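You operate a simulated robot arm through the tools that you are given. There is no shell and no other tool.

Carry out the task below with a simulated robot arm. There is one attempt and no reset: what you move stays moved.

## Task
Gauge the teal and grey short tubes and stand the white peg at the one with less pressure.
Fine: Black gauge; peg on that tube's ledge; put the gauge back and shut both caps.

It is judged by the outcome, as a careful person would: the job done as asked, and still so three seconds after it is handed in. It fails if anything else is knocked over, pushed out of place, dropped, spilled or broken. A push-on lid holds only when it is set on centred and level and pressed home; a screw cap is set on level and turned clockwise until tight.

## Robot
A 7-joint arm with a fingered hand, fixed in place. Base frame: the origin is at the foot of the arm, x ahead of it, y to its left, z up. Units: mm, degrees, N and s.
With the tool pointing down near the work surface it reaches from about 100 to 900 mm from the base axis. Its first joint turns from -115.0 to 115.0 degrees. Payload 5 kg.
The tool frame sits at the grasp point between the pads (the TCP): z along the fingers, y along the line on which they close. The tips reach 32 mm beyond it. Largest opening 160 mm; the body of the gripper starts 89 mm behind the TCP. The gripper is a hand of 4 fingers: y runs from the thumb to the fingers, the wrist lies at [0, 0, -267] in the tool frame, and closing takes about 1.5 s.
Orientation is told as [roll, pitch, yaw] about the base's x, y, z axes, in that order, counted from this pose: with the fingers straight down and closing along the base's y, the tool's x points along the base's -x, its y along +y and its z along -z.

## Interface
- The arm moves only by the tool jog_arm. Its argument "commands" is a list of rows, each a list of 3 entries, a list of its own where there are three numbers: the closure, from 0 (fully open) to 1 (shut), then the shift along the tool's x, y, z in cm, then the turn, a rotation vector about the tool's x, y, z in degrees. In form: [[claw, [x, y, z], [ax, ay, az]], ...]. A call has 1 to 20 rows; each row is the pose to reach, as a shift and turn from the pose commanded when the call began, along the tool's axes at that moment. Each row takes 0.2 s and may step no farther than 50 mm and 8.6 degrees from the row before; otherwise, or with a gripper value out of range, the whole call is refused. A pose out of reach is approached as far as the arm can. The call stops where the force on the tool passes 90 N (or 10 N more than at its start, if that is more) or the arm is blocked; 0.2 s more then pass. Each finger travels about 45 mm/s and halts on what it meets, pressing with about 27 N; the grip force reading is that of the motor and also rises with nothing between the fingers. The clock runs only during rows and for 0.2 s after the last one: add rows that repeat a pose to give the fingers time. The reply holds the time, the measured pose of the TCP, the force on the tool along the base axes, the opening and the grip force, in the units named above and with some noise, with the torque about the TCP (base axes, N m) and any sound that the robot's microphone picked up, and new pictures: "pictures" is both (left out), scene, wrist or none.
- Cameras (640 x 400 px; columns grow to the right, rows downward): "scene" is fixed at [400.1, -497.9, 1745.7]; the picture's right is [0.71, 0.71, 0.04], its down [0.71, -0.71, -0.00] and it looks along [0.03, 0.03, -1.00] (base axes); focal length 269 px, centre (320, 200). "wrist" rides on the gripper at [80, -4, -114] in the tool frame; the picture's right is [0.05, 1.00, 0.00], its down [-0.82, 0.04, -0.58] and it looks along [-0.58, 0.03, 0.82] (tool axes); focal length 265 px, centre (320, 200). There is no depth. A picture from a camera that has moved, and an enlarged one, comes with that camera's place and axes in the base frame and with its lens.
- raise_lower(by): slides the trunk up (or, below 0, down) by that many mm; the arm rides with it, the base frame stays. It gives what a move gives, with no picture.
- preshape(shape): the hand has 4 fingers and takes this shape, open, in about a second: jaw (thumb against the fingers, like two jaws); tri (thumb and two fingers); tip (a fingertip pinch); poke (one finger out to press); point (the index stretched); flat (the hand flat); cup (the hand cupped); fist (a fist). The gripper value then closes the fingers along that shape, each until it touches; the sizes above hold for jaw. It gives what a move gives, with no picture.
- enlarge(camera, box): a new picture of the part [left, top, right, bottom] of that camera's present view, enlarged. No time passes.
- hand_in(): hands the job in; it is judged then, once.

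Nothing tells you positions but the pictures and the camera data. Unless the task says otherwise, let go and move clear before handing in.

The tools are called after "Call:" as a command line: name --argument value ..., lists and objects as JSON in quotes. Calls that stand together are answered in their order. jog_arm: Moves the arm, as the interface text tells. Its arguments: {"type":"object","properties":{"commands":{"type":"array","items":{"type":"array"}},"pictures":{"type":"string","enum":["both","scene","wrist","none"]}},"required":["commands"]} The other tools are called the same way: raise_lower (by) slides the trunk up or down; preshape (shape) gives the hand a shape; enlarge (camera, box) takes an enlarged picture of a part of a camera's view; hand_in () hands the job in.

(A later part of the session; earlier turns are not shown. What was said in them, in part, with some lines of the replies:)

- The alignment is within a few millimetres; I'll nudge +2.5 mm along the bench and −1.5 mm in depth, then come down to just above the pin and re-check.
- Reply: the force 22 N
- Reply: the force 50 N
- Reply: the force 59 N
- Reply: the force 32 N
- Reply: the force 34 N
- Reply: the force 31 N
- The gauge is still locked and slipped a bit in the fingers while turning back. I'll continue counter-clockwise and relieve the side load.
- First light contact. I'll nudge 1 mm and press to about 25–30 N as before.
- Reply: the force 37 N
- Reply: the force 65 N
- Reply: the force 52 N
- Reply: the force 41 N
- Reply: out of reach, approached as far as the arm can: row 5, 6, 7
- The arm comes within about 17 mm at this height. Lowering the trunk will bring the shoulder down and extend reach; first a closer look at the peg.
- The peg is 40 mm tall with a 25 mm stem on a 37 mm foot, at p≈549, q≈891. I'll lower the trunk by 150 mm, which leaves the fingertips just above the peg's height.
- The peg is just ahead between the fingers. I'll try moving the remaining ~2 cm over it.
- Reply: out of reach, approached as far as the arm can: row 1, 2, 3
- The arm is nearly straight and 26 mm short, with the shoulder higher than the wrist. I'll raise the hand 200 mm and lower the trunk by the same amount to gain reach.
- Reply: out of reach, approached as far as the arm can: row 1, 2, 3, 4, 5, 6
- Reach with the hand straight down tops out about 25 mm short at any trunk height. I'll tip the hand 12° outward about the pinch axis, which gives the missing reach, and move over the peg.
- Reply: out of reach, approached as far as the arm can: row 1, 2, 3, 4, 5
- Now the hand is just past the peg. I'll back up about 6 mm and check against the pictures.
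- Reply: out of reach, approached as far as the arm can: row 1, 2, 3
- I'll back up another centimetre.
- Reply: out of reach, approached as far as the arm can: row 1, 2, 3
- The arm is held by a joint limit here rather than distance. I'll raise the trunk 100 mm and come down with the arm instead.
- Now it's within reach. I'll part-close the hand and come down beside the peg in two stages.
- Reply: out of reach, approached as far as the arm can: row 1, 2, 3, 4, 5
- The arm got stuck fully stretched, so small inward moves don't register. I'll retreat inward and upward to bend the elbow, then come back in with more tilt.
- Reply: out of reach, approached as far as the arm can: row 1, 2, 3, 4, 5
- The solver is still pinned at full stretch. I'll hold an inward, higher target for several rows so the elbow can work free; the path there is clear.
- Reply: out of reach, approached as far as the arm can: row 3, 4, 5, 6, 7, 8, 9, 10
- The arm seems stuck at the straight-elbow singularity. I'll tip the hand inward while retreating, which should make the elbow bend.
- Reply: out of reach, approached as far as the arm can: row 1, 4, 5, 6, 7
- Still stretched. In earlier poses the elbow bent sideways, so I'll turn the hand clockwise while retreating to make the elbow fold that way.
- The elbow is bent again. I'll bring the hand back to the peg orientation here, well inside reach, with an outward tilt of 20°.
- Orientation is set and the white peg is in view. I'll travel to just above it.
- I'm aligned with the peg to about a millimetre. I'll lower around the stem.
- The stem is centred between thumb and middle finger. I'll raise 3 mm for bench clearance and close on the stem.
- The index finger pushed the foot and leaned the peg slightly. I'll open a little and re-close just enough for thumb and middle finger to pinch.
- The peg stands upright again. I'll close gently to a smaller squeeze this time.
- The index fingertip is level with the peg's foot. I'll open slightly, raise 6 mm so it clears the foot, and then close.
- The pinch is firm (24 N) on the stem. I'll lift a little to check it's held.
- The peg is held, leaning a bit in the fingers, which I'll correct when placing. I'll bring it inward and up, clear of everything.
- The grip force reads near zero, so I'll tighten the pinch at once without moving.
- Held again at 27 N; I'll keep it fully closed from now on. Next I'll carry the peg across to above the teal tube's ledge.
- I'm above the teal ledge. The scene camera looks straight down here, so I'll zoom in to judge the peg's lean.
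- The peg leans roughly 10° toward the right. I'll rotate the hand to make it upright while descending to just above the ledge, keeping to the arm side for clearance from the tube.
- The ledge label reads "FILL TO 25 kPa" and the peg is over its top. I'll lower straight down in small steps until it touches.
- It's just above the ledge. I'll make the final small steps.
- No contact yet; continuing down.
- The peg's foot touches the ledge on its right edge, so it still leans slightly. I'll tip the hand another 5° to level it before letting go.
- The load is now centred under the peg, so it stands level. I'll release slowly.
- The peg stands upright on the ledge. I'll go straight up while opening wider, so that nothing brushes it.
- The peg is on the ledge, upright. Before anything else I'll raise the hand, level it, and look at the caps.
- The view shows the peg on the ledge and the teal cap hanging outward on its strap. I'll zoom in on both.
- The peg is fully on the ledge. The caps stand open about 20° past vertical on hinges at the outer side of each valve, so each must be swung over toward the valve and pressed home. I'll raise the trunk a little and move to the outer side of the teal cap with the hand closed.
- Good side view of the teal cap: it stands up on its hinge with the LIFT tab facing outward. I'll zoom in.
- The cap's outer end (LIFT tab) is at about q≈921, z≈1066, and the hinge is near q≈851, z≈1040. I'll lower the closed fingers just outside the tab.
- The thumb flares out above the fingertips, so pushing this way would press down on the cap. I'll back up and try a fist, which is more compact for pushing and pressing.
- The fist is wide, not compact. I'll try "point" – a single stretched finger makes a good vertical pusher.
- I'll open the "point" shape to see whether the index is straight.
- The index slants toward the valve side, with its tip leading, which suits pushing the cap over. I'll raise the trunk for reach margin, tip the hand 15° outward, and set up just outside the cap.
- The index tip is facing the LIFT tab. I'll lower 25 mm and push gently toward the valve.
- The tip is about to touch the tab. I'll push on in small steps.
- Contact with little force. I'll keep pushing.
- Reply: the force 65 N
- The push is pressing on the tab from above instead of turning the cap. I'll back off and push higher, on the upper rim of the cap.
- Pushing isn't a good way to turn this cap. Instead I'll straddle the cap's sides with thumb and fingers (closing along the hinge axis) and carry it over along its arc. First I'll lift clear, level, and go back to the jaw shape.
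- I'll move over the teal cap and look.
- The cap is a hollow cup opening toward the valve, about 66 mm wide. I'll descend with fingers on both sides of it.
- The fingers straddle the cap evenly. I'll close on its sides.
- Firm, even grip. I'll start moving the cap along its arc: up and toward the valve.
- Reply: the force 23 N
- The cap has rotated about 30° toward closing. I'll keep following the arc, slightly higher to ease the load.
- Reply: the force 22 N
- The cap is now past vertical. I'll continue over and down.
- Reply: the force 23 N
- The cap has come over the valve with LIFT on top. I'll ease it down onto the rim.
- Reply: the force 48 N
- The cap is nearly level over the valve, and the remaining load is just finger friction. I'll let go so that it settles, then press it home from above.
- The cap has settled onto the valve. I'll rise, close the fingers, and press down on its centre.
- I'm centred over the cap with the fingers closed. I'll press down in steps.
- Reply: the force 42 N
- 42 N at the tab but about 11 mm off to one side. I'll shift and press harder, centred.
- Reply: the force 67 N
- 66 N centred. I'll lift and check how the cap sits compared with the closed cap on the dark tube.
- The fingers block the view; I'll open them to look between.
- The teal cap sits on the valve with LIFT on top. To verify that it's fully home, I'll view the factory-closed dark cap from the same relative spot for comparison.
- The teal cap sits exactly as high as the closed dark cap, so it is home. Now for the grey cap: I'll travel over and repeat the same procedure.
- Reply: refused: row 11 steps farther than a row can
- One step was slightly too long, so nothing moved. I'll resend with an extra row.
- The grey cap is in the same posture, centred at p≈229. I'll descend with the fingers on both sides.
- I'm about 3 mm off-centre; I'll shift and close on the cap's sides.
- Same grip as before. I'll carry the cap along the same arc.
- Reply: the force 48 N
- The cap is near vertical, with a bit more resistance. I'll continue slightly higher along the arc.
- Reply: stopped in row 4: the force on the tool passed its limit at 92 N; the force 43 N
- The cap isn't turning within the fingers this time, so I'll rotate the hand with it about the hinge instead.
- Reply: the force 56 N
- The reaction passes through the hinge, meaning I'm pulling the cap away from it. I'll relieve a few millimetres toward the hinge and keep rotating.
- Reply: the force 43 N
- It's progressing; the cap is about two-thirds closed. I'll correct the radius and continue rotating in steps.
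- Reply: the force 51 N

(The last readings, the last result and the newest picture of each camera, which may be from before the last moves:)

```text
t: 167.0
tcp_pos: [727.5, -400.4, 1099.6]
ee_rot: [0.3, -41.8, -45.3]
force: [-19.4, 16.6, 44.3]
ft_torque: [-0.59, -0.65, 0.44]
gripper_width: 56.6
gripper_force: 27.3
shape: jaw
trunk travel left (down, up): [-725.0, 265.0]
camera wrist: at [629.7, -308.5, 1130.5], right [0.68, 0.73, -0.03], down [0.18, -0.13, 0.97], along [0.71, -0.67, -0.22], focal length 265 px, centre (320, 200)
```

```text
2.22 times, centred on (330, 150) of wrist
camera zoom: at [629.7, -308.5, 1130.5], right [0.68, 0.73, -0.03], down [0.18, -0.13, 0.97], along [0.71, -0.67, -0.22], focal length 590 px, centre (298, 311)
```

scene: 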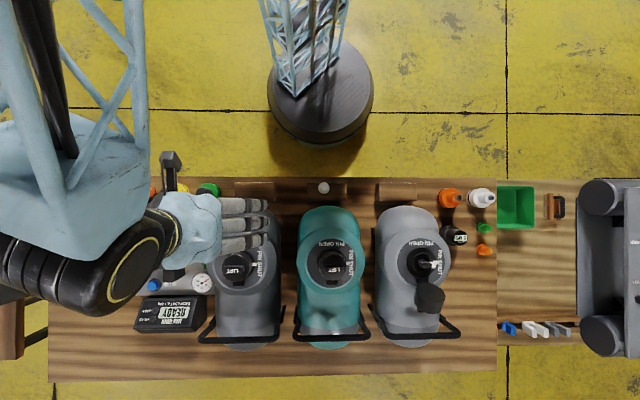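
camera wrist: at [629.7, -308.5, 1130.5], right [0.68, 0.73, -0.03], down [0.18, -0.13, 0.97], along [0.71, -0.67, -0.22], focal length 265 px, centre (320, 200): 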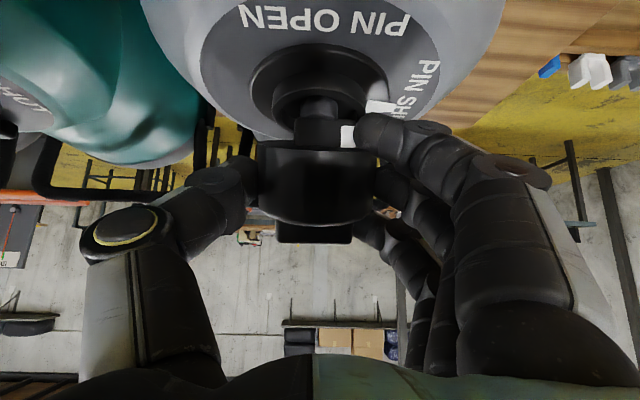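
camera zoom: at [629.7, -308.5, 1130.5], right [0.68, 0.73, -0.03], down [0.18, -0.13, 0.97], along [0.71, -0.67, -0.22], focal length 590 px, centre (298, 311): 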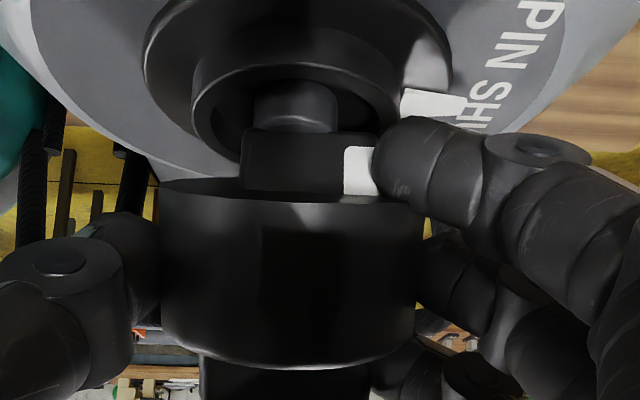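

The cap is almost closed (about 15° to go) and over the pin. I'll let go now so it drops on, keeping the index clear of the pin.

Call:
jog_arm --commands '[[0.62, [0, 0, 0], [0, 0, 0]], [0.54, [0, 0, 0], [0, 0, 0]], [0.46, [0, 0, 0], [0, 0, 0]], [0.38, [0, 0, 0], [0, 0, 0]], [0.35, [0, 0, 0], [0, 0, 0]], [0.35, [0, 0, 0], [0, 0, 0]]]' --pictures "wrist"

Call:
enlarge --camera "wrist" --box '[200, 60, 460, 240]'

```text
t: 168.4
tcp_pos: [730.8, -402.0, 1095.9]
ee_rot: [0.2, -41.6, -45.2]
force: [0.7, 0.3, 0.0]
ft_torque: [0.0, -0.01, -0.04]
gripper_width: 103.5
gripper_force: 0.0
shape: jaw
trunk travel left (down, up): [-725.0, 265.0]
camera wrist: at [633.3, -311.5, 1127.9], right [0.68, 0.73, -0.03], down [0.19, -0.13, 0.97], along [0.71, -0.67, -0.23], focal length 265 px, centre (320, 200)
```

wrist: 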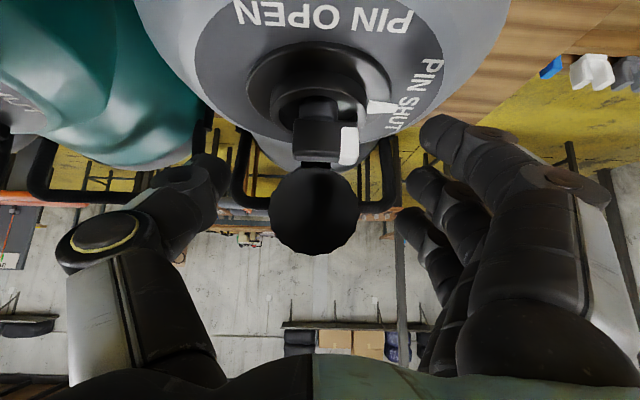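

```text
2.22 times, centred on (330, 150) of wrist
camera zoom: at [633.3, -311.5, 1127.9], right [0.68, 0.73, -0.03], down [0.19, -0.13, 0.97], along [0.71, -0.67, -0.23], focal length 590 px, centre (298, 311)
```

zoom: 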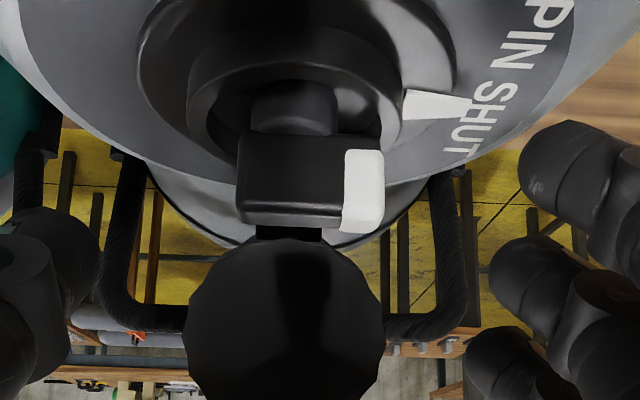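

The cap's strap sprang it back open because it wasn't yet pressed onto the rim. I'll back out, level the hand and repeat, this time pressing the cap onto the rim before letting go.

Call:
jog_arm --commands '[[0.2, [0, 0, -3.5], [0, 0, 0]], [0.1, [0, 0, -7], [0, 0, 0]], [0, [0, 0, -10.5], [0, 0, 0]], [0, [-1, 0, -14], [0, 0, 0]], [0, [-4, 0, -15], [0, 0, 0]], [0, [-4, 0, -15], [0, 0, 0]]]' --pictures "none"

Call:
jog_arm --commands '[[0, [0, 0, 0], [0, 7, 0]], [0, [0, 0, 0], [0, 14, 0]], [0, [0, 0, 0], [0, 21, 0]], [0, [0, 0, 0], [0, 28, 0]], [0, [0, 0, 0], [0, 35, 0]], [0, [0, 0, 0], [0, 41.6, 0]], [0, [0, 0, 0], [0, 41.6, 0]]]'

Call:
enlarge --camera "wrist" --box '[220, 180, 420, 330]'

```text
t: 169.8
tcp_pos: [681.5, -354.4, 1235.3]
ee_rot: [0.2, -41.6, -45.3]
force: [-1.0, 0.0, -0.3]
ft_torque: [-0.03, 0.01, -0.01]
gripper_width: 159.9
gripper_force: 0.0
shape: jaw
trunk travel left (down, up): [-725.0, 265.0]
```

```text
t: 171.4
tcp_pos: [681.1, -352.7, 1235.1]
ee_rot: [0.2, 0.1, -45.1]
force: [0.7, 0.3, -0.2]
ft_torque: [-0.04, 0.02, 0.0]
gripper_width: 159.9
gripper_force: 0.0
shape: jaw
trunk travel left (down, up): [-725.0, 265.0]
camera wrist: at [622.3, -300.2, 1349.8], right [0.67, 0.74, 0.0], down [0.6, -0.55, 0.58], along [0.43, -0.38, -0.82], focal length 265 px, centre (320, 200)
```

scene: 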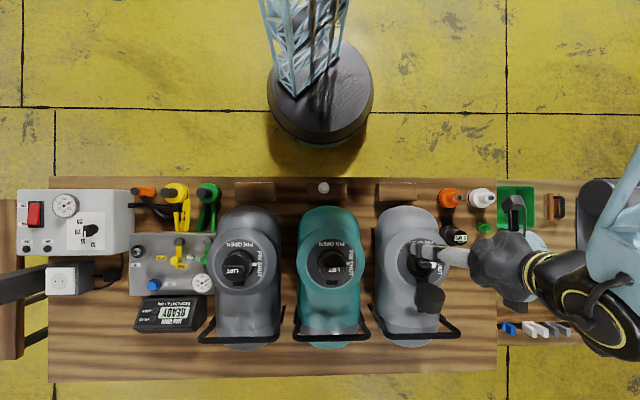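
wrist: 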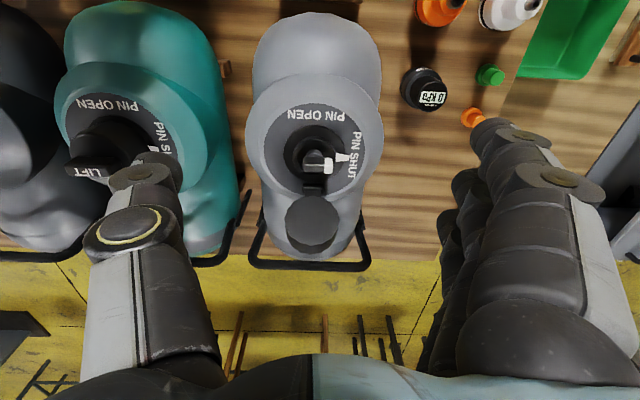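

```text
2.67 times, centred on (320, 255) of wrist
camera zoom: at [622.3, -300.2, 1349.8], right [0.67, 0.74, 0.0], down [0.6, -0.55, 0.58], along [0.43, -0.38, -0.82], focal length 708 px, centre (320, 53)
```

zoom: 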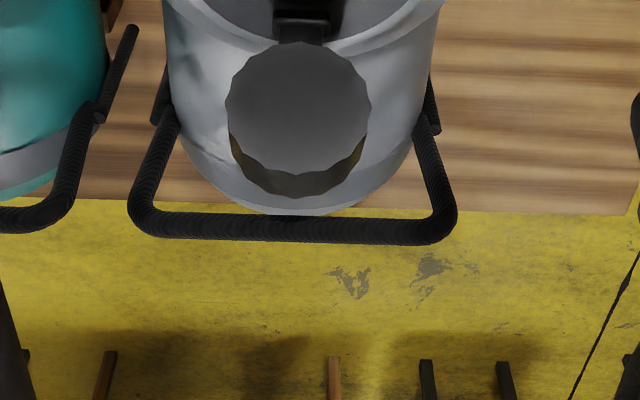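

I'll check that the grey pin is still at SHUT and that the teal cap is still closed.

Call:
enlarge --camera "wrist" --box '[250, 95, 390, 205]'

Call:
enlarge --camera "scene" --box '[300, 235, 370, 295]'

```text
3.64 times, centred on (320, 150) of wrist
camera zoom: at [622.3, -300.2, 1349.8], right [0.67, 0.74, 0.0], down [0.6, -0.55, 0.58], along [0.43, -0.38, -0.82], focal length 965 px, centre (320, 382)
```

zoom: 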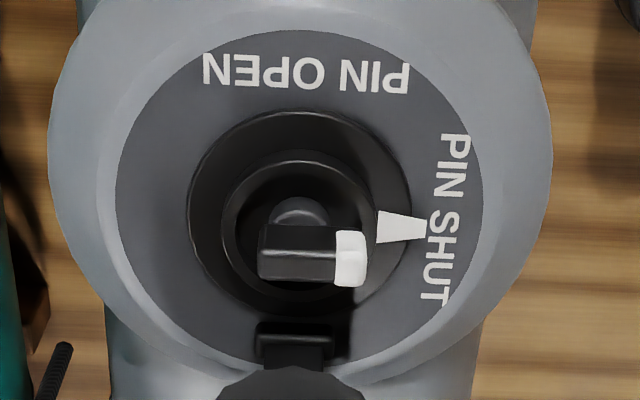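

```text
6.67 times, centred on (335, 265) of scene
camera zoom: at [400.1, -497.9, 1745.7], right [0.71, 0.71, 0.04], down [0.71, -0.71, 0.0], along [0.03, 0.03, -1.0], focal length 1794 px, centre (220, -233)
```

zoom: 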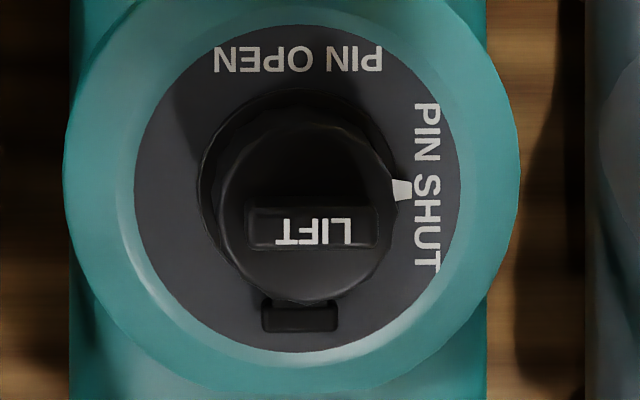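

Both are fine. To let the cap pivot freely in the grip this time, I'll try the two-finger "tip" shape; let me see what it looks like.

Call:
preshape --shape "tip"

Call:
jog_arm --commands '[[0, [0, 0, 0], [0, 0, 0]], [0, [0, 0, 0], [0, 0, 0]]]' --pictures "wrist"

```text
t: 172.3
tcp_pos: [682.0, -353.4, 1236.1]
ee_rot: [0.3, 0.0, -45.1]
force: [0.0, -0.4, -0.6]
ft_torque: [0.03, -0.02, 0.02]
gripper_width: 160.0
gripper_force: 0.1
shape: tip
trunk travel left (down, up): [-725.0, 265.0]
```

```text
t: 172.9
tcp_pos: [681.7, -352.9, 1234.6]
ee_rot: [0.3, -0.1, -45.1]
force: [-0.5, 0.0, -1.1]
ft_torque: [-0.02, -0.01, 0.03]
gripper_width: 160.1
gripper_force: 0.2
shape: tip
trunk travel left (down, up): [-725.0, 265.0]
camera wrist: at [622.2, -301.6, 1349.2], right [0.67, 0.74, 0.0], down [0.6, -0.55, 0.58], along [0.43, -0.39, -0.82], focal length 265 px, centre (320, 200)
```

wrist: 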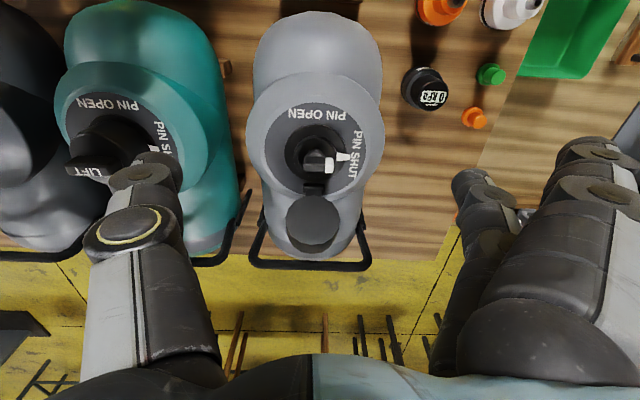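

"Tip" leaves only the thumb and middle finger opposed – ideal for a pivoting pinch. I'll go back over the grey cap and grip it the same way.

Call:
jog_arm --commands '[[0, [-4, -0.1, 0], [0, 0, 0]], [0, [-8, -0.1, 0], [0, 0, 0]], [0, [-12, -0.2, 0], [0, 0, 0]], [0, [-15.3, -0.2, 1], [0, 0, 0]], [0.15, [-15.3, -0.2, 5], [0, 0, 0]], [0.3, [-15.3, -0.2, 9], [0, 0, 0]], [0.35, [-15.3, -0.2, 12.8], [0, 0, 0]], [0.35, [-15.3, -0.2, 12.8], [0, 0, 0]]]' --pictures "wrist"

Call:
enlarge --camera "wrist" --box '[200, 60, 460, 240]'

```text
t: 174.7
tcp_pos: [789.3, -461.4, 1107.9]
ee_rot: [0.2, -0.1, -45.2]
force: [-0.4, 0.4, -0.1]
ft_torque: [0.02, -0.05, -0.01]
gripper_width: 104.8
gripper_force: 0.1
shape: tip
trunk travel left (down, up): [-725.0, 265.0]
camera wrist: at [730.3, -410.4, 1222.0], right [0.67, 0.74, 0.0], down [0.6, -0.55, 0.58], along [0.43, -0.39, -0.82], focal length 265 px, centre (320, 200)
```

wrist: 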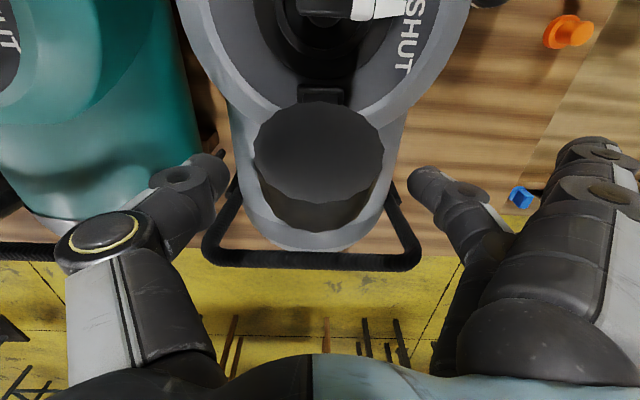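

```text
2.22 times, centred on (330, 150) of wrist
camera zoom: at [730.3, -410.4, 1222.0], right [0.67, 0.74, 0.0], down [0.6, -0.55, 0.58], along [0.43, -0.39, -0.82], focal length 590 px, centre (298, 311)
```

zoom: 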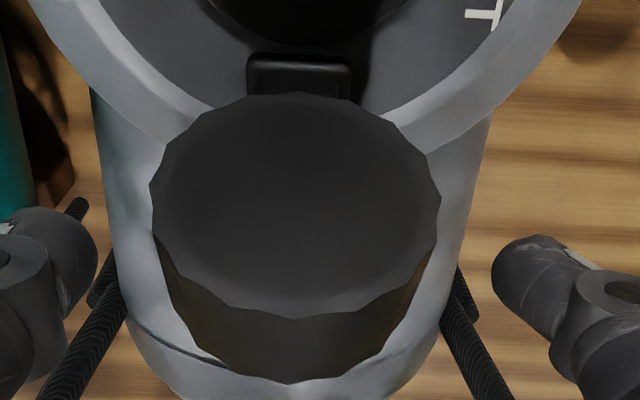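

Aligned. I'll lower 4 mm and pinch.

Call:
jog_arm --commands '[[0.35, [0, 0, 0.4], [0, 0, 0]], [0.45, [0, 0, 0.4], [0, 0, 0]], [0.55, [0, 0, 0.4], [0, 0, 0]], [0.65, [0, 0, 0.4], [0, 0, 0]], [0.72, [0, 0, 0.4], [0, 0, 0]], [0.75, [0, 0, 0.4], [0, 0, 0]], [0.75, [0, 0, 0.4], [0, 0, 0]]]' --pictures "wrist"

Call:
enlarge --camera "wrist" --box '[200, 60, 460, 240]'

```text
t: 176.3
tcp_pos: [789.8, -462.1, 1103.0]
ee_rot: [0.2, -0.1, -45.1]
force: [-0.2, -1.0, -0.5]
ft_torque: [-0.09, 0.04, 0.02]
gripper_width: 60.6
gripper_force: 26.8
shape: tip
trunk travel left (down, up): [-725.0, 265.0]
camera wrist: at [730.2, -410.5, 1217.1], right [0.67, 0.74, 0.0], down [0.6, -0.55, 0.58], along [0.43, -0.39, -0.82], focal length 265 px, centre (320, 200)
```

wrist: 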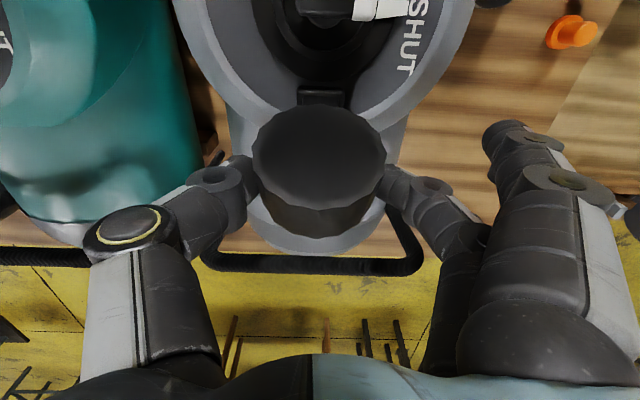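

```text
2.22 times, centred on (330, 150) of wrist
camera zoom: at [730.2, -410.5, 1217.1], right [0.67, 0.74, 0.0], down [0.6, -0.55, 0.58], along [0.43, -0.39, -0.82], focal length 590 px, centre (298, 311)
```

zoom: 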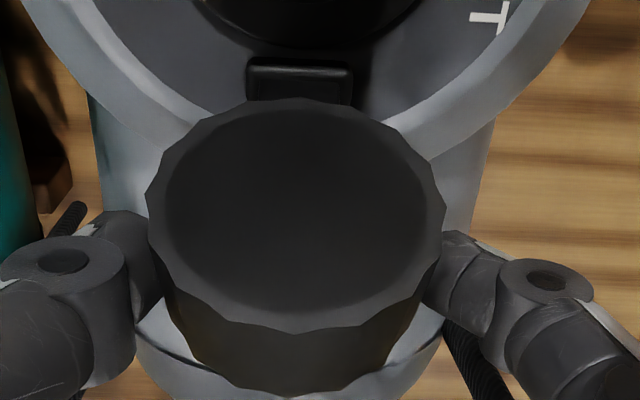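

A clean two-point pinch. Now along the arc again, in stages.

Call:
jog_arm --commands '[[0.75, [0.5, 0, -0.36], [0, 0, 0]], [0.75, [1.08, 0, -0.68], [0, 0, 0]], [0.75, [1.75, 0, -0.98], [0, 0, 0]], [0.75, [2.45, 0, -1.2], [0, 0, 0]], [0.75, [2.45, 0, -1.2], [0, 0, 0]]]' --pictures "none"

Call:
jog_arm --commands '[[0.75, [0.7, 0, -0.3], [0, 0, 0]], [0.75, [1.4, 0, -0.4], [0, 0, 0]], [0.75, [2.1, 0, -0.35], [0, 0, 0]], [0.75, [2.1, 0, -0.35], [0, 0, 0]]]' --pictures "wrist"

Call:
enlarge --camera "wrist" --box '[200, 60, 460, 240]'

```text
t: 177.5
tcp_pos: [770.9, -444.9, 1116.6]
ee_rot: [0.2, 0.0, -45.1]
force: [7.1, -2.9, 10.1]
ft_torque: [-0.21, -0.23, 0.02]
gripper_width: 59.0
gripper_force: 27.3
shape: tip
trunk travel left (down, up): [-725.0, 265.0]
```

```text
t: 178.5
tcp_pos: [756.2, -430.8, 1117.9]
ee_rot: [0.2, 0.2, -45.1]
force: [2.4, -1.4, 2.7]
ft_torque: [-0.22, -0.14, -0.08]
gripper_width: 57.3
gripper_force: 26.7
shape: tip
trunk travel left (down, up): [-725.0, 265.0]
camera wrist: at [697.5, -379.0, 1231.3], right [0.67, 0.74, 0.0], down [0.6, -0.55, 0.58], along [0.43, -0.38, -0.82], focal length 265 px, centre (320, 200)
```

wrist: 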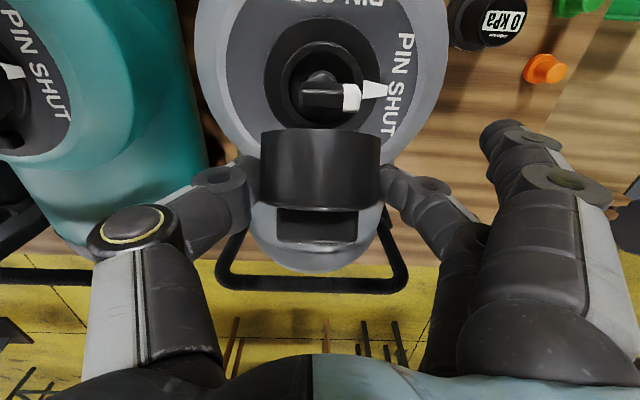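

```text
2.22 times, centred on (330, 150) of wrist
camera zoom: at [697.5, -379.0, 1231.3], right [0.67, 0.74, 0.0], down [0.6, -0.55, 0.58], along [0.43, -0.38, -0.82], focal length 590 px, centre (298, 311)
```

zoom: 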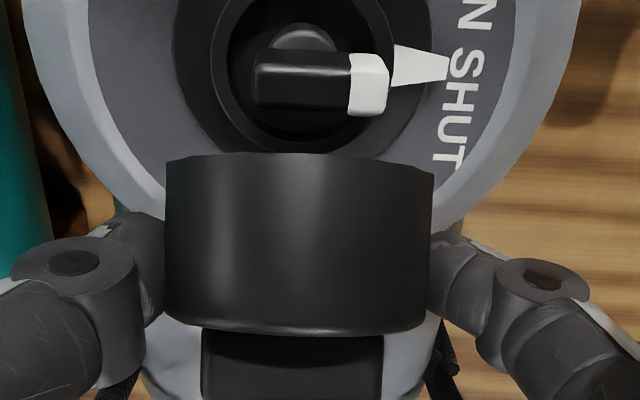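

Almost no resistance now – the cap pivots freely. I'll carry it over and down onto the valve.

Call:
jog_arm --commands '[[0.75, [0.55, 0, 0.2], [0, 0, 0]], [0.75, [1.07, 0, 0.49], [0, 0, 0]], [0.75, [1.65, 0, 0.84], [0, 0, 0]], [0.75, [2.23, 0, 1.23], [0, 0, 0]], [0.75, [2.7, 0, 1.72], [0, 0, 0]], [0.75, [3.17, 0, 2.25], [0, 0, 0]], [0.75, [3.17, 0, 2.25], [0, 0, 0]]]' --pictures "wrist"

Call:
enlarge --camera "wrist" --box '[200, 60, 460, 240]'

```text
t: 180.1
tcp_pos: [732.3, -407.1, 1096.4]
ee_rot: [0.2, 0.1, -45.1]
force: [-4.2, 4.3, 10.9]
ft_torque: [-0.08, -0.03, -0.18]
gripper_width: 56.6
gripper_force: 27.3
shape: tip
trunk travel left (down, up): [-725.0, 265.0]
camera wrist: at [674.1, -355.5, 1210.5], right [0.67, 0.74, 0.0], down [0.6, -0.55, 0.58], along [0.43, -0.39, -0.82], focal length 265 px, centre (320, 200)
```

wrist: 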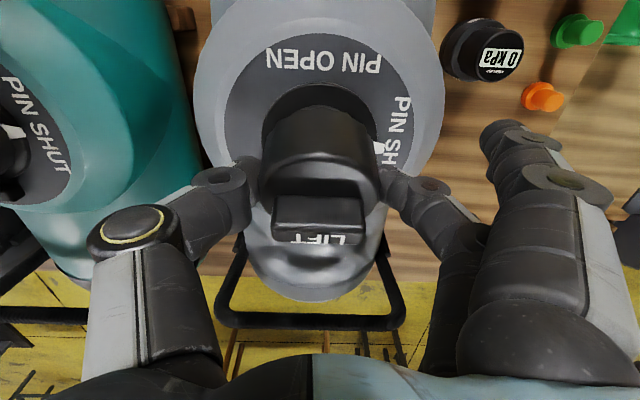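

```text
2.22 times, centred on (330, 150) of wrist
camera zoom: at [674.1, -355.5, 1210.5], right [0.67, 0.74, 0.0], down [0.6, -0.55, 0.58], along [0.43, -0.39, -0.82], focal length 590 px, centre (298, 311)
```

zoom: 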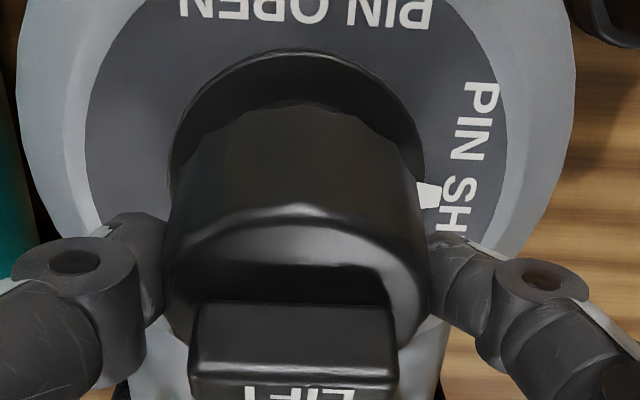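

The cap is over the valve. I'll lower it onto the rim and press while still holding.

Call:
jog_arm --commands '[[0.75, [0.15, 0, 0.4], [0, 0, 0]], [0.75, [0.3, 0, 0.8], [0, 0, 0]], [0.75, [0.4, 0, 1.2], [0, 0, 0]], [0.75, [0.4, 0, 1.2], [0, 0, 0]]]' --pictures "wrist"

Call:
enlarge --camera "wrist" --box '[200, 60, 460, 240]'

```text
t: 181.1
tcp_pos: [728.2, -404.7, 1085.4]
ee_rot: [0.2, 0.0, -45.2]
force: [-8.6, 10.2, 6.5]
ft_torque: [0.17, 0.02, -0.14]
gripper_width: 56.9
gripper_force: 26.8
shape: tip
trunk travel left (down, up): [-725.0, 265.0]
camera wrist: at [670.6, -352.2, 1197.9], right [0.67, 0.74, 0.0], down [0.6, -0.55, 0.58], along [0.43, -0.39, -0.82], focal length 265 px, centre (320, 200)
```

wrist: 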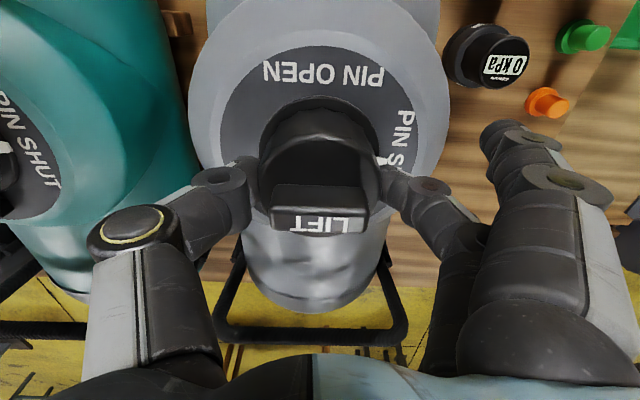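

```text
2.22 times, centred on (330, 150) of wrist
camera zoom: at [670.6, -352.2, 1197.9], right [0.67, 0.74, 0.0], down [0.6, -0.55, 0.58], along [0.43, -0.39, -0.82], focal length 590 px, centre (298, 311)
```

zoom: 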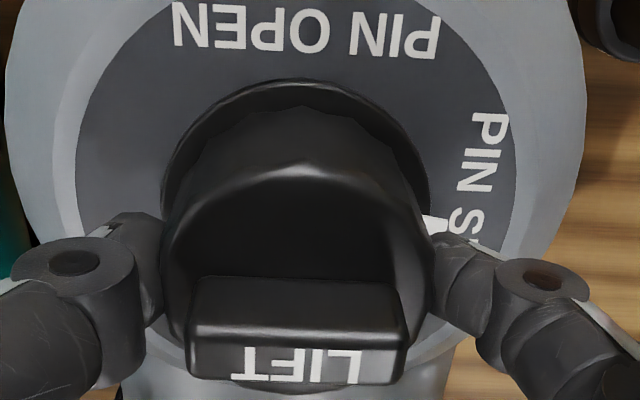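

Nearly level. I'll press down a bit more.

Call:
jog_arm --commands '[[0.75, [0.1, 0, 0.3], [0, 0, 0]], [0.75, [0.1, 0, 0.6], [0, 0, 0]], [0.75, [0.1, 0, 0.9], [0, 0, 0]], [0.75, [0.1, 0, 0.9], [0, 0, 0]]]' --pictures "wrist"

Call:
enlarge --camera "wrist" --box '[200, 60, 460, 240]'

```text
t: 182.1
tcp_pos: [729.1, -404.4, 1078.0]
ee_rot: [0.4, -0.4, -45.1]
force: [2.5, -0.7, 40.8]
ft_torque: [-0.06, 0.03, 0.11]
gripper_width: 59.0
gripper_force: 26.9
shape: tip
trunk travel left (down, up): [-725.0, 265.0]
camera wrist: at [670.1, -352.0, 1191.8], right [0.67, 0.74, 0.0], down [0.6, -0.55, 0.58], along [0.43, -0.39, -0.81], focal length 265 px, centre (320, 200)
```

wrist: 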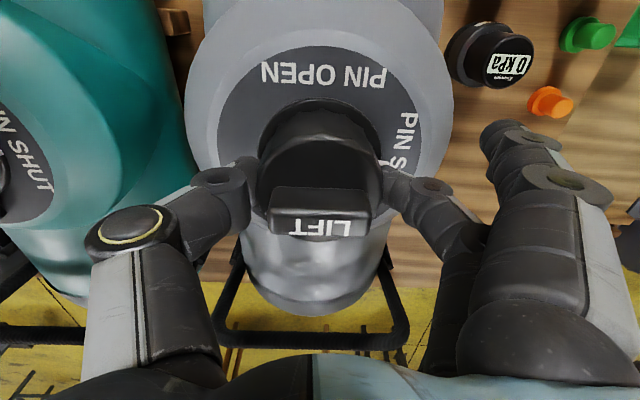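

```text
2.22 times, centred on (330, 150) of wrist
camera zoom: at [670.1, -352.0, 1191.8], right [0.67, 0.74, 0.0], down [0.6, -0.55, 0.58], along [0.43, -0.39, -0.81], focal length 590 px, centre (298, 311)
```

zoom: 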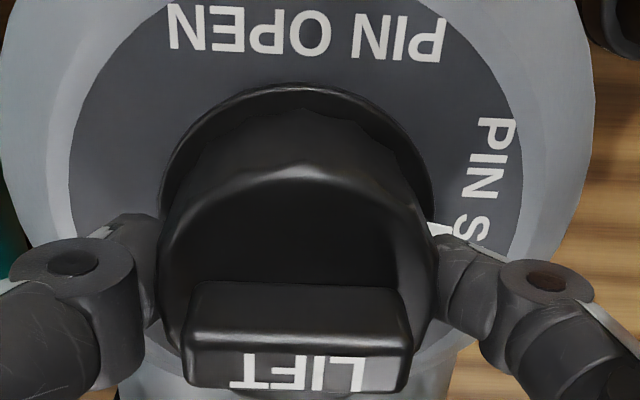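

The cap contacts the rim (41 N). I'll push a bit more, then release and press from the top.

Call:
jog_arm --commands '[[0.75, [0, 0, 0.2], [0, 0, 0]], [0.75, [0, 0, 0.4], [0, 0, 0]], [0.75, [0, 0, 0.4], [0, 0, 0]]]' --pictures "none"

Call:
jog_arm --commands '[[0.65, [0, 0, 0.2], [0, 0, 0]], [0.55, [0, 0, 0], [0, 0, 0]], [0.45, [0, 0, -0.5], [0, 0, 0]], [0.38, [0, 0, -1.2], [0, 0, 0]], [0.35, [0, 0, -1.2], [0, 0, 0]]]' --pictures "wrist"

Call:
enlarge --camera "wrist" --box '[200, 60, 460, 240]'

```text
t: 182.9
tcp_pos: [729.6, -403.8, 1073.5]
ee_rot: [0.3, -0.4, -45.1]
force: [10.9, -8.5, 45.1]
ft_torque: [-0.07, -0.21, 0.03]
gripper_width: 60.3
gripper_force: 26.7
shape: tip
trunk travel left (down, up): [-725.0, 265.0]
```

```text
t: 184.1
tcp_pos: [729.6, -403.4, 1081.5]
ee_rot: [0.2, 0.1, -45.1]
force: [-1.0, 0.0, 0.2]
ft_torque: [0.02, 0.03, -0.02]
gripper_width: 103.4
gripper_force: 0.0
shape: tip
trunk travel left (down, up): [-725.0, 265.0]
camera wrist: at [669.9, -352.4, 1196.0], right [0.67, 0.74, 0.0], down [0.6, -0.55, 0.58], along [0.43, -0.38, -0.82], focal length 265 px, centre (320, 200)
```

wrist: 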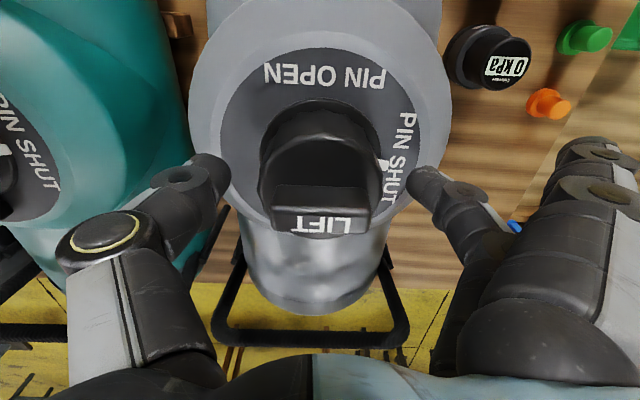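

```text
2.22 times, centred on (330, 150) of wrist
camera zoom: at [669.9, -352.4, 1196.0], right [0.67, 0.74, 0.0], down [0.6, -0.55, 0.58], along [0.43, -0.38, -0.82], focal length 590 px, centre (298, 311)
```

zoom: 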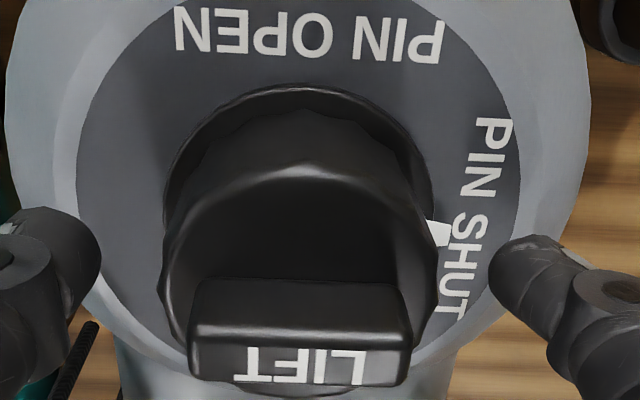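

The cap stays on. I'll rise, close the hand in jaw shape, and press it home from the top as I did on the teal one.

Call:
jog_arm --commands '[[0.3, [0, 0, -4], [0, 0, 0]], [0.3, [0, 0, -8], [0, 0, 0]], [0.3, [0, -0.5, -11.5], [0, 0, 0]], [0.3, [0, -1.0, -11.5], [0, 0, 0]]]' --pictures "none"

Call:
preshape --shape "jaw"

Call:
jog_arm --commands '[[0.3, [0, 0, 0], [0, 0, 0]], [0.6, [0, 0, 0], [0, 0, 0]], [0.9, [0, 0, 0], [0, 0, 0]], [1, [0, 0, 0], [0, 0, 0]], [1, [0, 0, 0], [0, 0, 0]], [1, [0, 0, 0], [0, 0, 0]], [1, [0, 0, 2], [0, 0, 0]], [1, [0, 0, 4], [0, 0, 0]], [1, [0, 0, 5], [0, 0, 0]], [1, [0, 0, 5], [0, 0, 0]]]' --pictures "wrist"

```text
t: 185.1
tcp_pos: [724.1, -412.3, 1199.7]
ee_rot: [0.2, 0.1, -45.1]
force: [-0.9, -0.4, -0.1]
ft_torque: [0.03, 0.01, -0.01]
gripper_width: 111.2
gripper_force: 0.1
shape: tip
trunk travel left (down, up): [-725.0, 265.0]
```

```text
t: 186.0
tcp_pos: [722.8, -412.0, 1199.6]
ee_rot: [0.2, 0.0, -45.1]
force: [0.2, 0.0, 0.1]
ft_torque: [0.0, 0.0, 0.0]
gripper_width: 160.0
gripper_force: 0.2
shape: jaw
trunk travel left (down, up): [-725.0, 265.0]
```

```text
t: 188.2
tcp_pos: [722.7, -411.3, 1148.1]
ee_rot: [0.1, 0.0, -45.1]
force: [0.6, -0.3, -0.1]
ft_torque: [0.03, 0.04, 0.03]
gripper_width: 0.4
gripper_force: 17.6
shape: jaw
trunk travel left (down, up): [-725.0, 265.0]
camera wrist: at [664.4, -360.6, 1262.1], right [0.67, 0.74, 0.0], down [0.6, -0.55, 0.58], along [0.43, -0.39, -0.82], focal length 265 px, centre (320, 200)
```

wrist: 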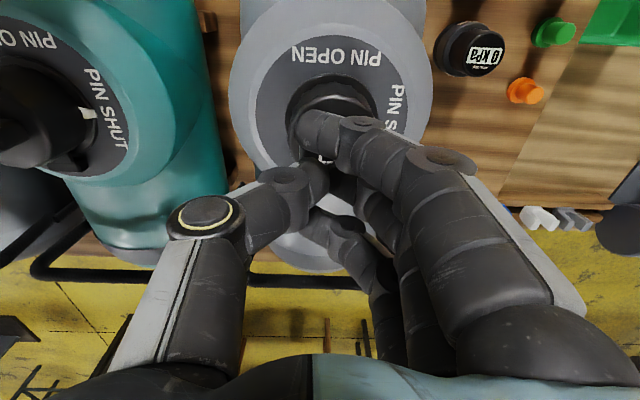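

Now pressing down in steps.

Call:
jog_arm --commands '[[1, [0, 0, 0.6], [0, 0, 0]], [1, [0, 0, 1.2], [0, 0, 0]], [1, [0, 0, 1.6], [0, 0, 0]], [1, [0, 0, 1.6], [0, 0, 0]]]' --pictures "none"

Call:
jog_arm --commands '[[1, [0, 0, 0.3], [0, 0, 0]], [1, [0, 0, 0.5], [0, 0, 0]], [1, [0, 0, 0.5], [0, 0, 0]]]' --pictures "wrist"

```text
t: 189.2
tcp_pos: [723.4, -410.6, 1135.9]
ee_rot: [0.3, -0.3, -45.1]
force: [2.6, -0.1, 31.4]
ft_torque: [0.26, -0.35, 0.0]
gripper_width: 0.0
gripper_force: 27.3
shape: jaw
trunk travel left (down, up): [-725.0, 265.0]
```

```text
t: 190.0
tcp_pos: [721.9, -411.1, 1132.9]
ee_rot: [0.4, -0.5, -45.1]
force: [7.3, -2.3, 64.1]
ft_torque: [0.36, -0.74, -0.07]
gripper_width: 0.2
gripper_force: 27.2
shape: jaw
trunk travel left (down, up): [-725.0, 265.0]
camera wrist: at [662.4, -359.2, 1246.8], right [0.67, 0.74, 0.01], down [0.6, -0.55, 0.58], along [0.44, -0.39, -0.81], focal length 265 px, centre (320, 200)
```

wrist: 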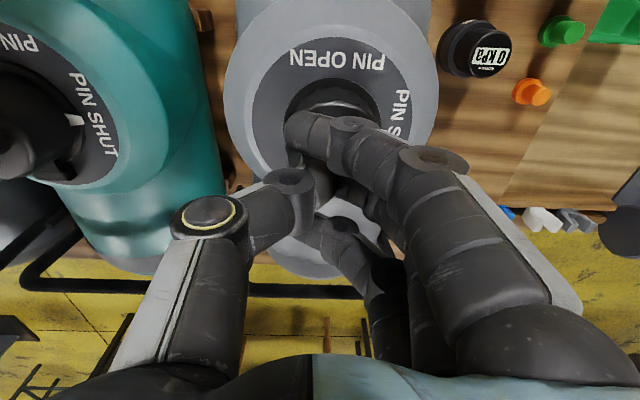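

64 N at the same height as the teal cap. One slightly firmer press, then I'll lift and inspect.

Call:
jog_arm --commands '[[1, [0, 0, 0.15], [0, 0, 0]], [1, [0, 0, 0.15], [0, 0, 0]]]' --pictures "none"

Call:
jog_arm --commands '[[1, [0, 0, -2], [0, 0, 0]], [0.8, [0, 0.5, -6], [0, 0, 0]], [0.6, [3, 1.2, -10], [0, 0, 0]], [0.4, [7, 1.2, -12.5], [0, 0, 0]], [0.2, [10, 1.2, -12.5], [0, 0, 0]], [0, [13, 1.2, -12.5], [0, 0, 0]], [0, [13, 1.2, -12.5], [0, 0, 0]], [0, [13, 1.2, -12.5], [0, 0, 0]], [0, [13, 1.2, -12.5], [0, 0, 0]]]'

Call:
enlarge --camera "wrist" --box '[240, 100, 400, 240]'

```text
t: 190.6
tcp_pos: [723.7, -411.5, 1134.0]
ee_rot: [0.3, -0.5, -45.1]
force: [6.1, -2.0, 71.7]
ft_torque: [0.4, -0.67, -0.05]
gripper_width: 0.2
gripper_force: 27.2
shape: jaw
trunk travel left (down, up): [-725.0, 265.0]
```

```text
refused: row 3 steps farther than a row can; nothing moved
```

```text
2.86 times, centred on (320, 170) of wrist
camera zoom: at [662.0, -359.2, 1246.3], right [0.67, 0.74, 0.01], down [0.6, -0.55, 0.59], along [0.44, -0.39, -0.81], focal length 758 px, centre (320, 286)
```

zoom: 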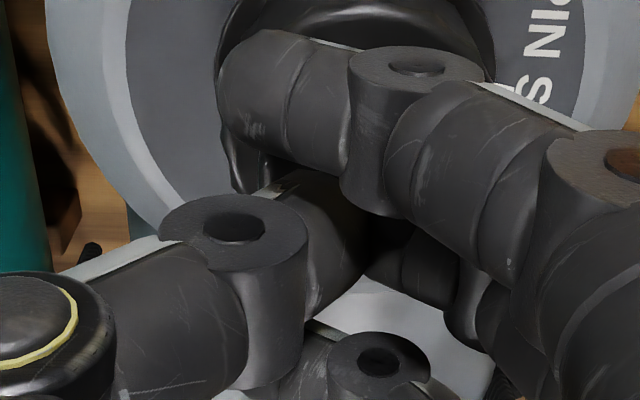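

It held 72 N at the same height. Now I'll lift with smaller steps and look.

Call:
jog_arm --commands '[[1, [0, 0, -2], [0, 0, 0]], [1, [0, 0.5, -5], [0, 0, 0]], [0.8, [1, 1.2, -8.5], [0, 0, 0]], [0.6, [3.5, 1.2, -11.5], [0, 0, 0]], [0.4, [7, 1.2, -12.5], [0, 0, 0]], [0.2, [10, 1.2, -12.5], [0, 0, 0]], [0, [13, 1.2, -12.5], [0, 0, 0]], [0, [13, 1.2, -12.5], [0, 0, 0]], [0, [13, 1.2, -12.5], [0, 0, 0]], [0, [13, 1.2, -12.5], [0, 0, 0]]]'

Call:
enlarge --camera "wrist" --box '[240, 100, 400, 240]'

Call:
enlarge --camera "scene" --box '[300, 235, 370, 295]'

```text
t: 192.8
tcp_pos: [640.3, -312.0, 1250.5]
ee_rot: [0.2, 0.0, -45.1]
force: [0.4, -0.6, -0.9]
ft_torque: [-0.02, 0.01, -0.02]
gripper_width: 132.3
gripper_force: 0.0
shape: jaw
trunk travel left (down, up): [-725.0, 265.0]
camera wrist: at [581.5, -260.5, 1364.3], right [0.67, 0.74, 0.0], down [0.6, -0.55, 0.58], along [0.43, -0.39, -0.82], focal length 265 px, centre (320, 200)
```

scene: 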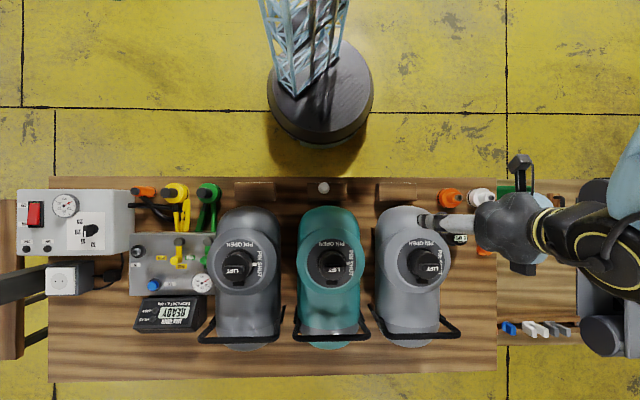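
wrist: 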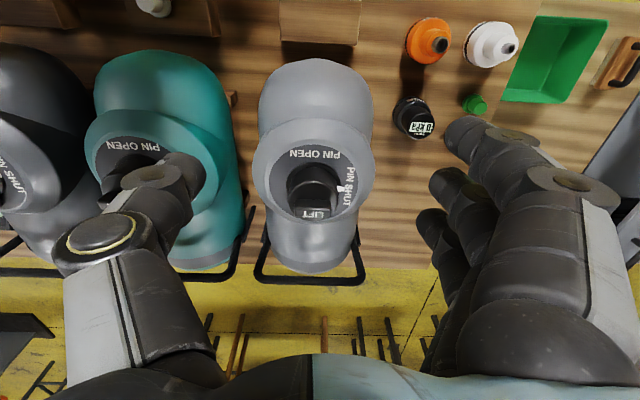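

```text
2.86 times, centred on (320, 170) of wrist
camera zoom: at [581.5, -260.5, 1364.3], right [0.67, 0.74, 0.0], down [0.6, -0.55, 0.58], along [0.43, -0.39, -0.82], focal length 758 px, centre (320, 286)
```

zoom: 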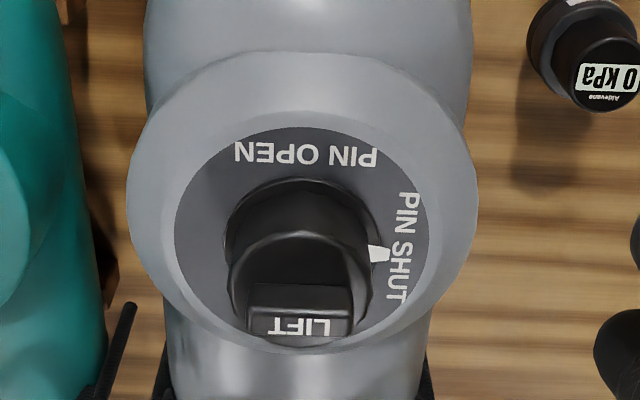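

```text
6.67 times, centred on (335, 265) of scene
camera zoom: at [400.1, -497.9, 1745.7], right [0.71, 0.71, 0.04], down [0.71, -0.71, 0.0], along [0.03, 0.03, -1.0], focal length 1794 px, centre (220, -233)
```

zoom: 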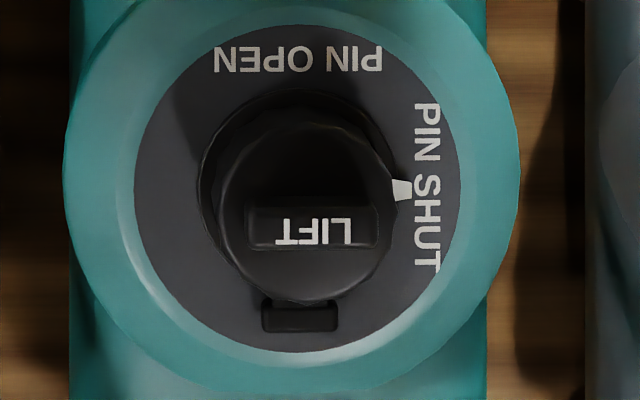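

All three caps now match in height and seating, and the peg and gauge are in place. I'll move the hand clear and take a last look at everything before handing in.

Call:
jog_arm --commands '[[0, [3, -3, -4], [0, 0, 0]], [0, [6, -6, -6], [0, 0, 0]], [0, [9, -9, -6], [0, 0, 0]], [0, [12, -12, -6], [0, 0, 0]], [0, [15, -15, -6], [0, 0, 0]], [0, [18, -18, -6], [0, 0, 0]], [0, [18, -18, -6], [0, 0, 0]]]'

Call:
enlarge --camera "scene" --box '[380, 170, 520, 300]'

Call:
enlarge --camera "scene" --box '[200, 170, 460, 350]'

Call:
enlarge --camera "scene" --box '[300, 170, 360, 210]'

```text
refused: row 1 steps farther than a row can; nothing moved
```

```text
3.08 times, centred on (450, 235) of scene
camera zoom: at [400.1, -497.9, 1745.7], right [0.71, 0.71, 0.04], down [0.71, -0.71, 0.0], along [0.03, 0.03, -1.0], focal length 828 px, centre (-80, 92)
```

zoom: 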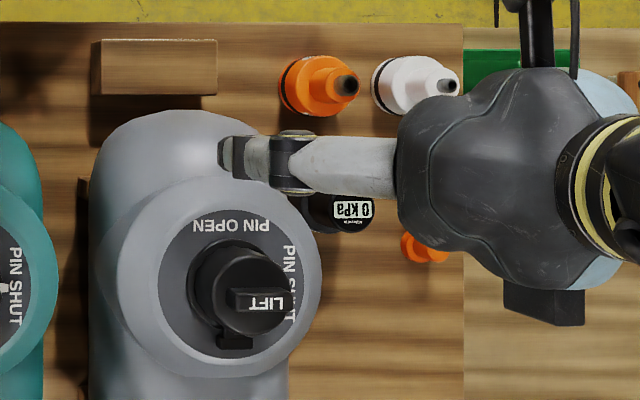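

```text
2.22 times, centred on (330, 260) of scene
camera zoom: at [400.1, -497.9, 1745.7], right [0.71, 0.71, 0.04], down [0.71, -0.71, 0.0], along [0.03, 0.03, -1.0], focal length 598 px, centre (298, 67)
```

zoom: 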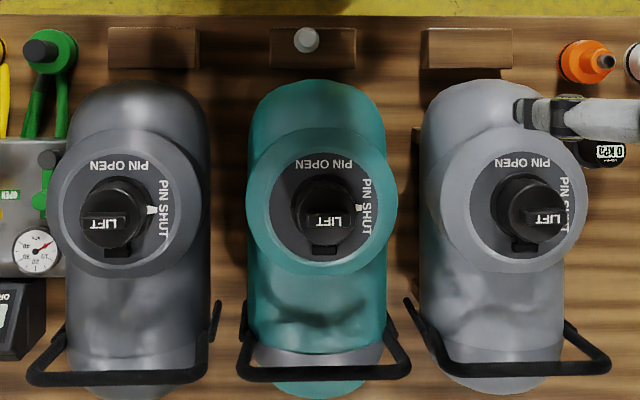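

```text
10.00 times, centred on (330, 190) of scene
camera zoom: at [400.1, -497.9, 1745.7], right [0.71, 0.71, 0.04], down [0.71, -0.71, 0.0], along [0.03, 0.03, -1.0], focal length 2690 px, centre (220, 300)
```

zoom: 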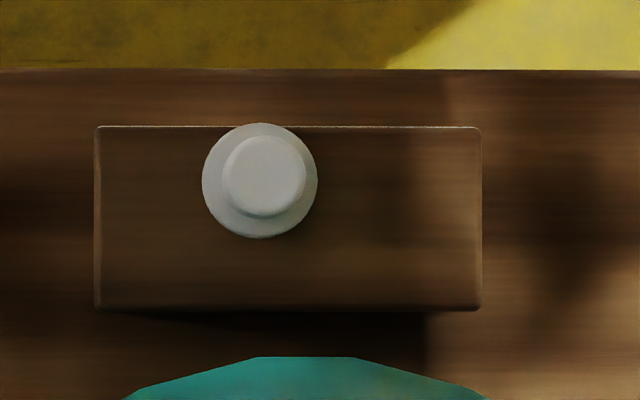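

Everything is in order. I'll move the hand up and back with smaller steps, and take a final look.

Call:
jog_arm --commands '[[0, [1.5, 0, -3], [0, 0, 0]], [0, [3, 0, -6], [0, 0, 0]], [0, [5, 0, -9], [0, 0, 0]], [0, [8, 0, -10], [0, 0, 0]], [0, [11, 0, -10], [0, 0, 0]], [0, [14, 0, -10], [0, 0, 0]], [0, [17, 0, -10], [0, 0, 0]], [0, [17, 0, -10], [0, 0, 0]]]'

Call:
enlarge --camera "scene" --box '[380, 170, 520, 300]'

Call:
enlarge --camera "scene" --box '[200, 170, 460, 350]'

```text
t: 194.6
tcp_pos: [518.8, -191.7, 1350.9]
ee_rot: [0.3, 0.1, -45.2]
force: [-0.4, 0.8, -0.9]
ft_torque: [0.01, 0.02, -0.01]
gripper_width: 159.9
gripper_force: 0.0
shape: jaw
trunk travel left (down, up): [-725.0, 265.0]
camera wrist: at [460.5, -140.1, 1465.3], right [0.67, 0.74, 0.0], down [0.6, -0.55, 0.58], along [0.43, -0.38, -0.82], focal length 265 px, centre (320, 200)
```

scene: 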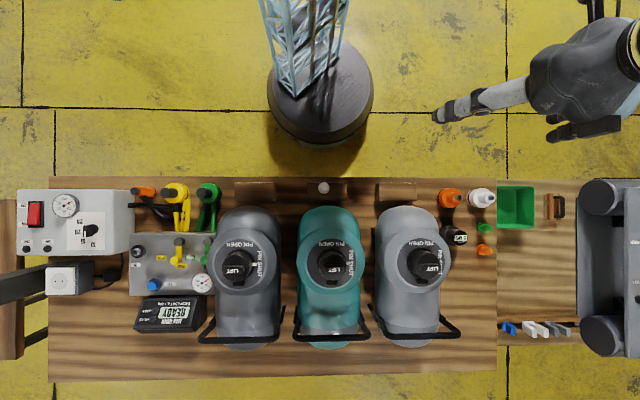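
wrist: 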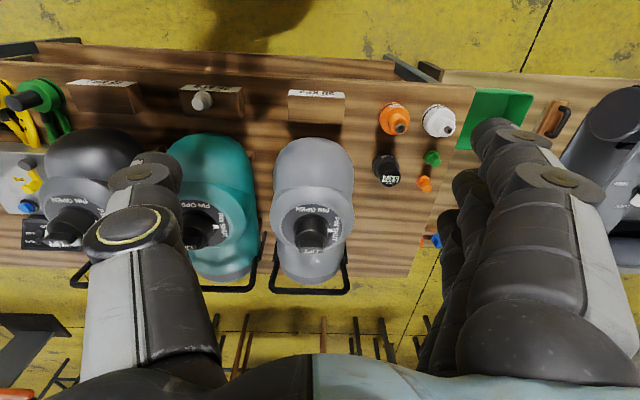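

```text
3.08 times, centred on (450, 235) of scene
camera zoom: at [400.1, -497.9, 1745.7], right [0.71, 0.71, 0.04], down [0.71, -0.71, 0.0], along [0.03, 0.03, -1.0], focal length 828 px, centre (-80, 92)
```

zoom: 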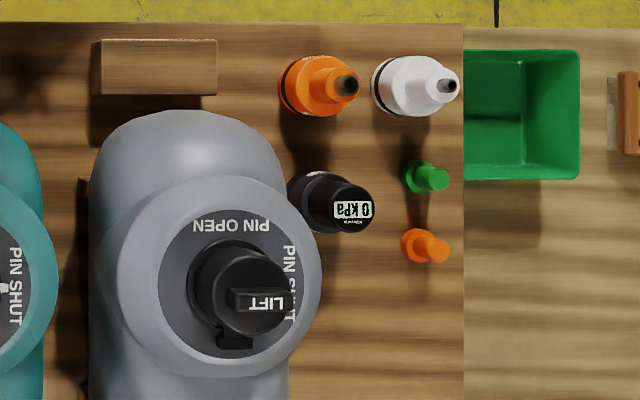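

```text
2.22 times, centred on (330, 260) of scene
camera zoom: at [400.1, -497.9, 1745.7], right [0.71, 0.71, 0.04], down [0.71, -0.71, 0.0], along [0.03, 0.03, -1.0], focal length 598 px, centre (298, 67)
```

zoom: 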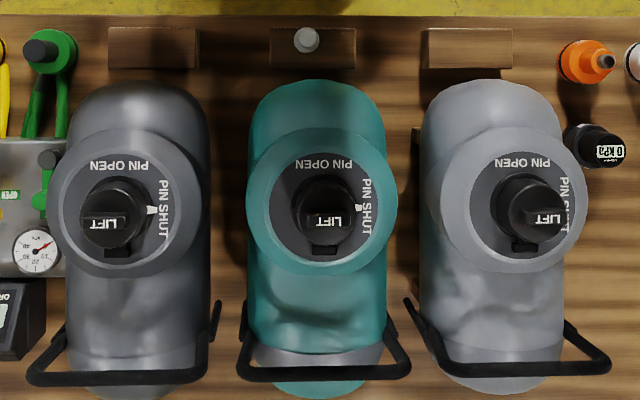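

The grey tube read 27 kPa and the teal tube 24 kPa. The white peg stands on the teal tube's ledge, the gauge is back in its place, both caps are pressed home, and the hand is clear, so I'm handing in.

Call:
hand_in

```text
The job is handed in.
```

I gauged both tubes with the black gauge: the grey one read 27 kPa and the teal one 24 kPa. Teal has less pressure, so the white peg stands on its ledge. The job is handed in.

- **Peg:** It stands upright. Its foot is right at the front edge of the ledge, overhanging by about 1 mm at most.
- **Gauge:** It is back upright in its spot, within about 7 mm of where it started.
- **Caps:** Both are closed and were pressed down with about 65–70 N. They sit at the same height as the already-closed cap on the dark tube. The grey cap sprang open on the first try and held on the second.
- **Valves:** I checked both pins after gauging and they were still at SHUT. I checked the grey pin again before its cap went on.

In the last pictures nothing else looked moved or knocked over, and the hand was clear of the bench.
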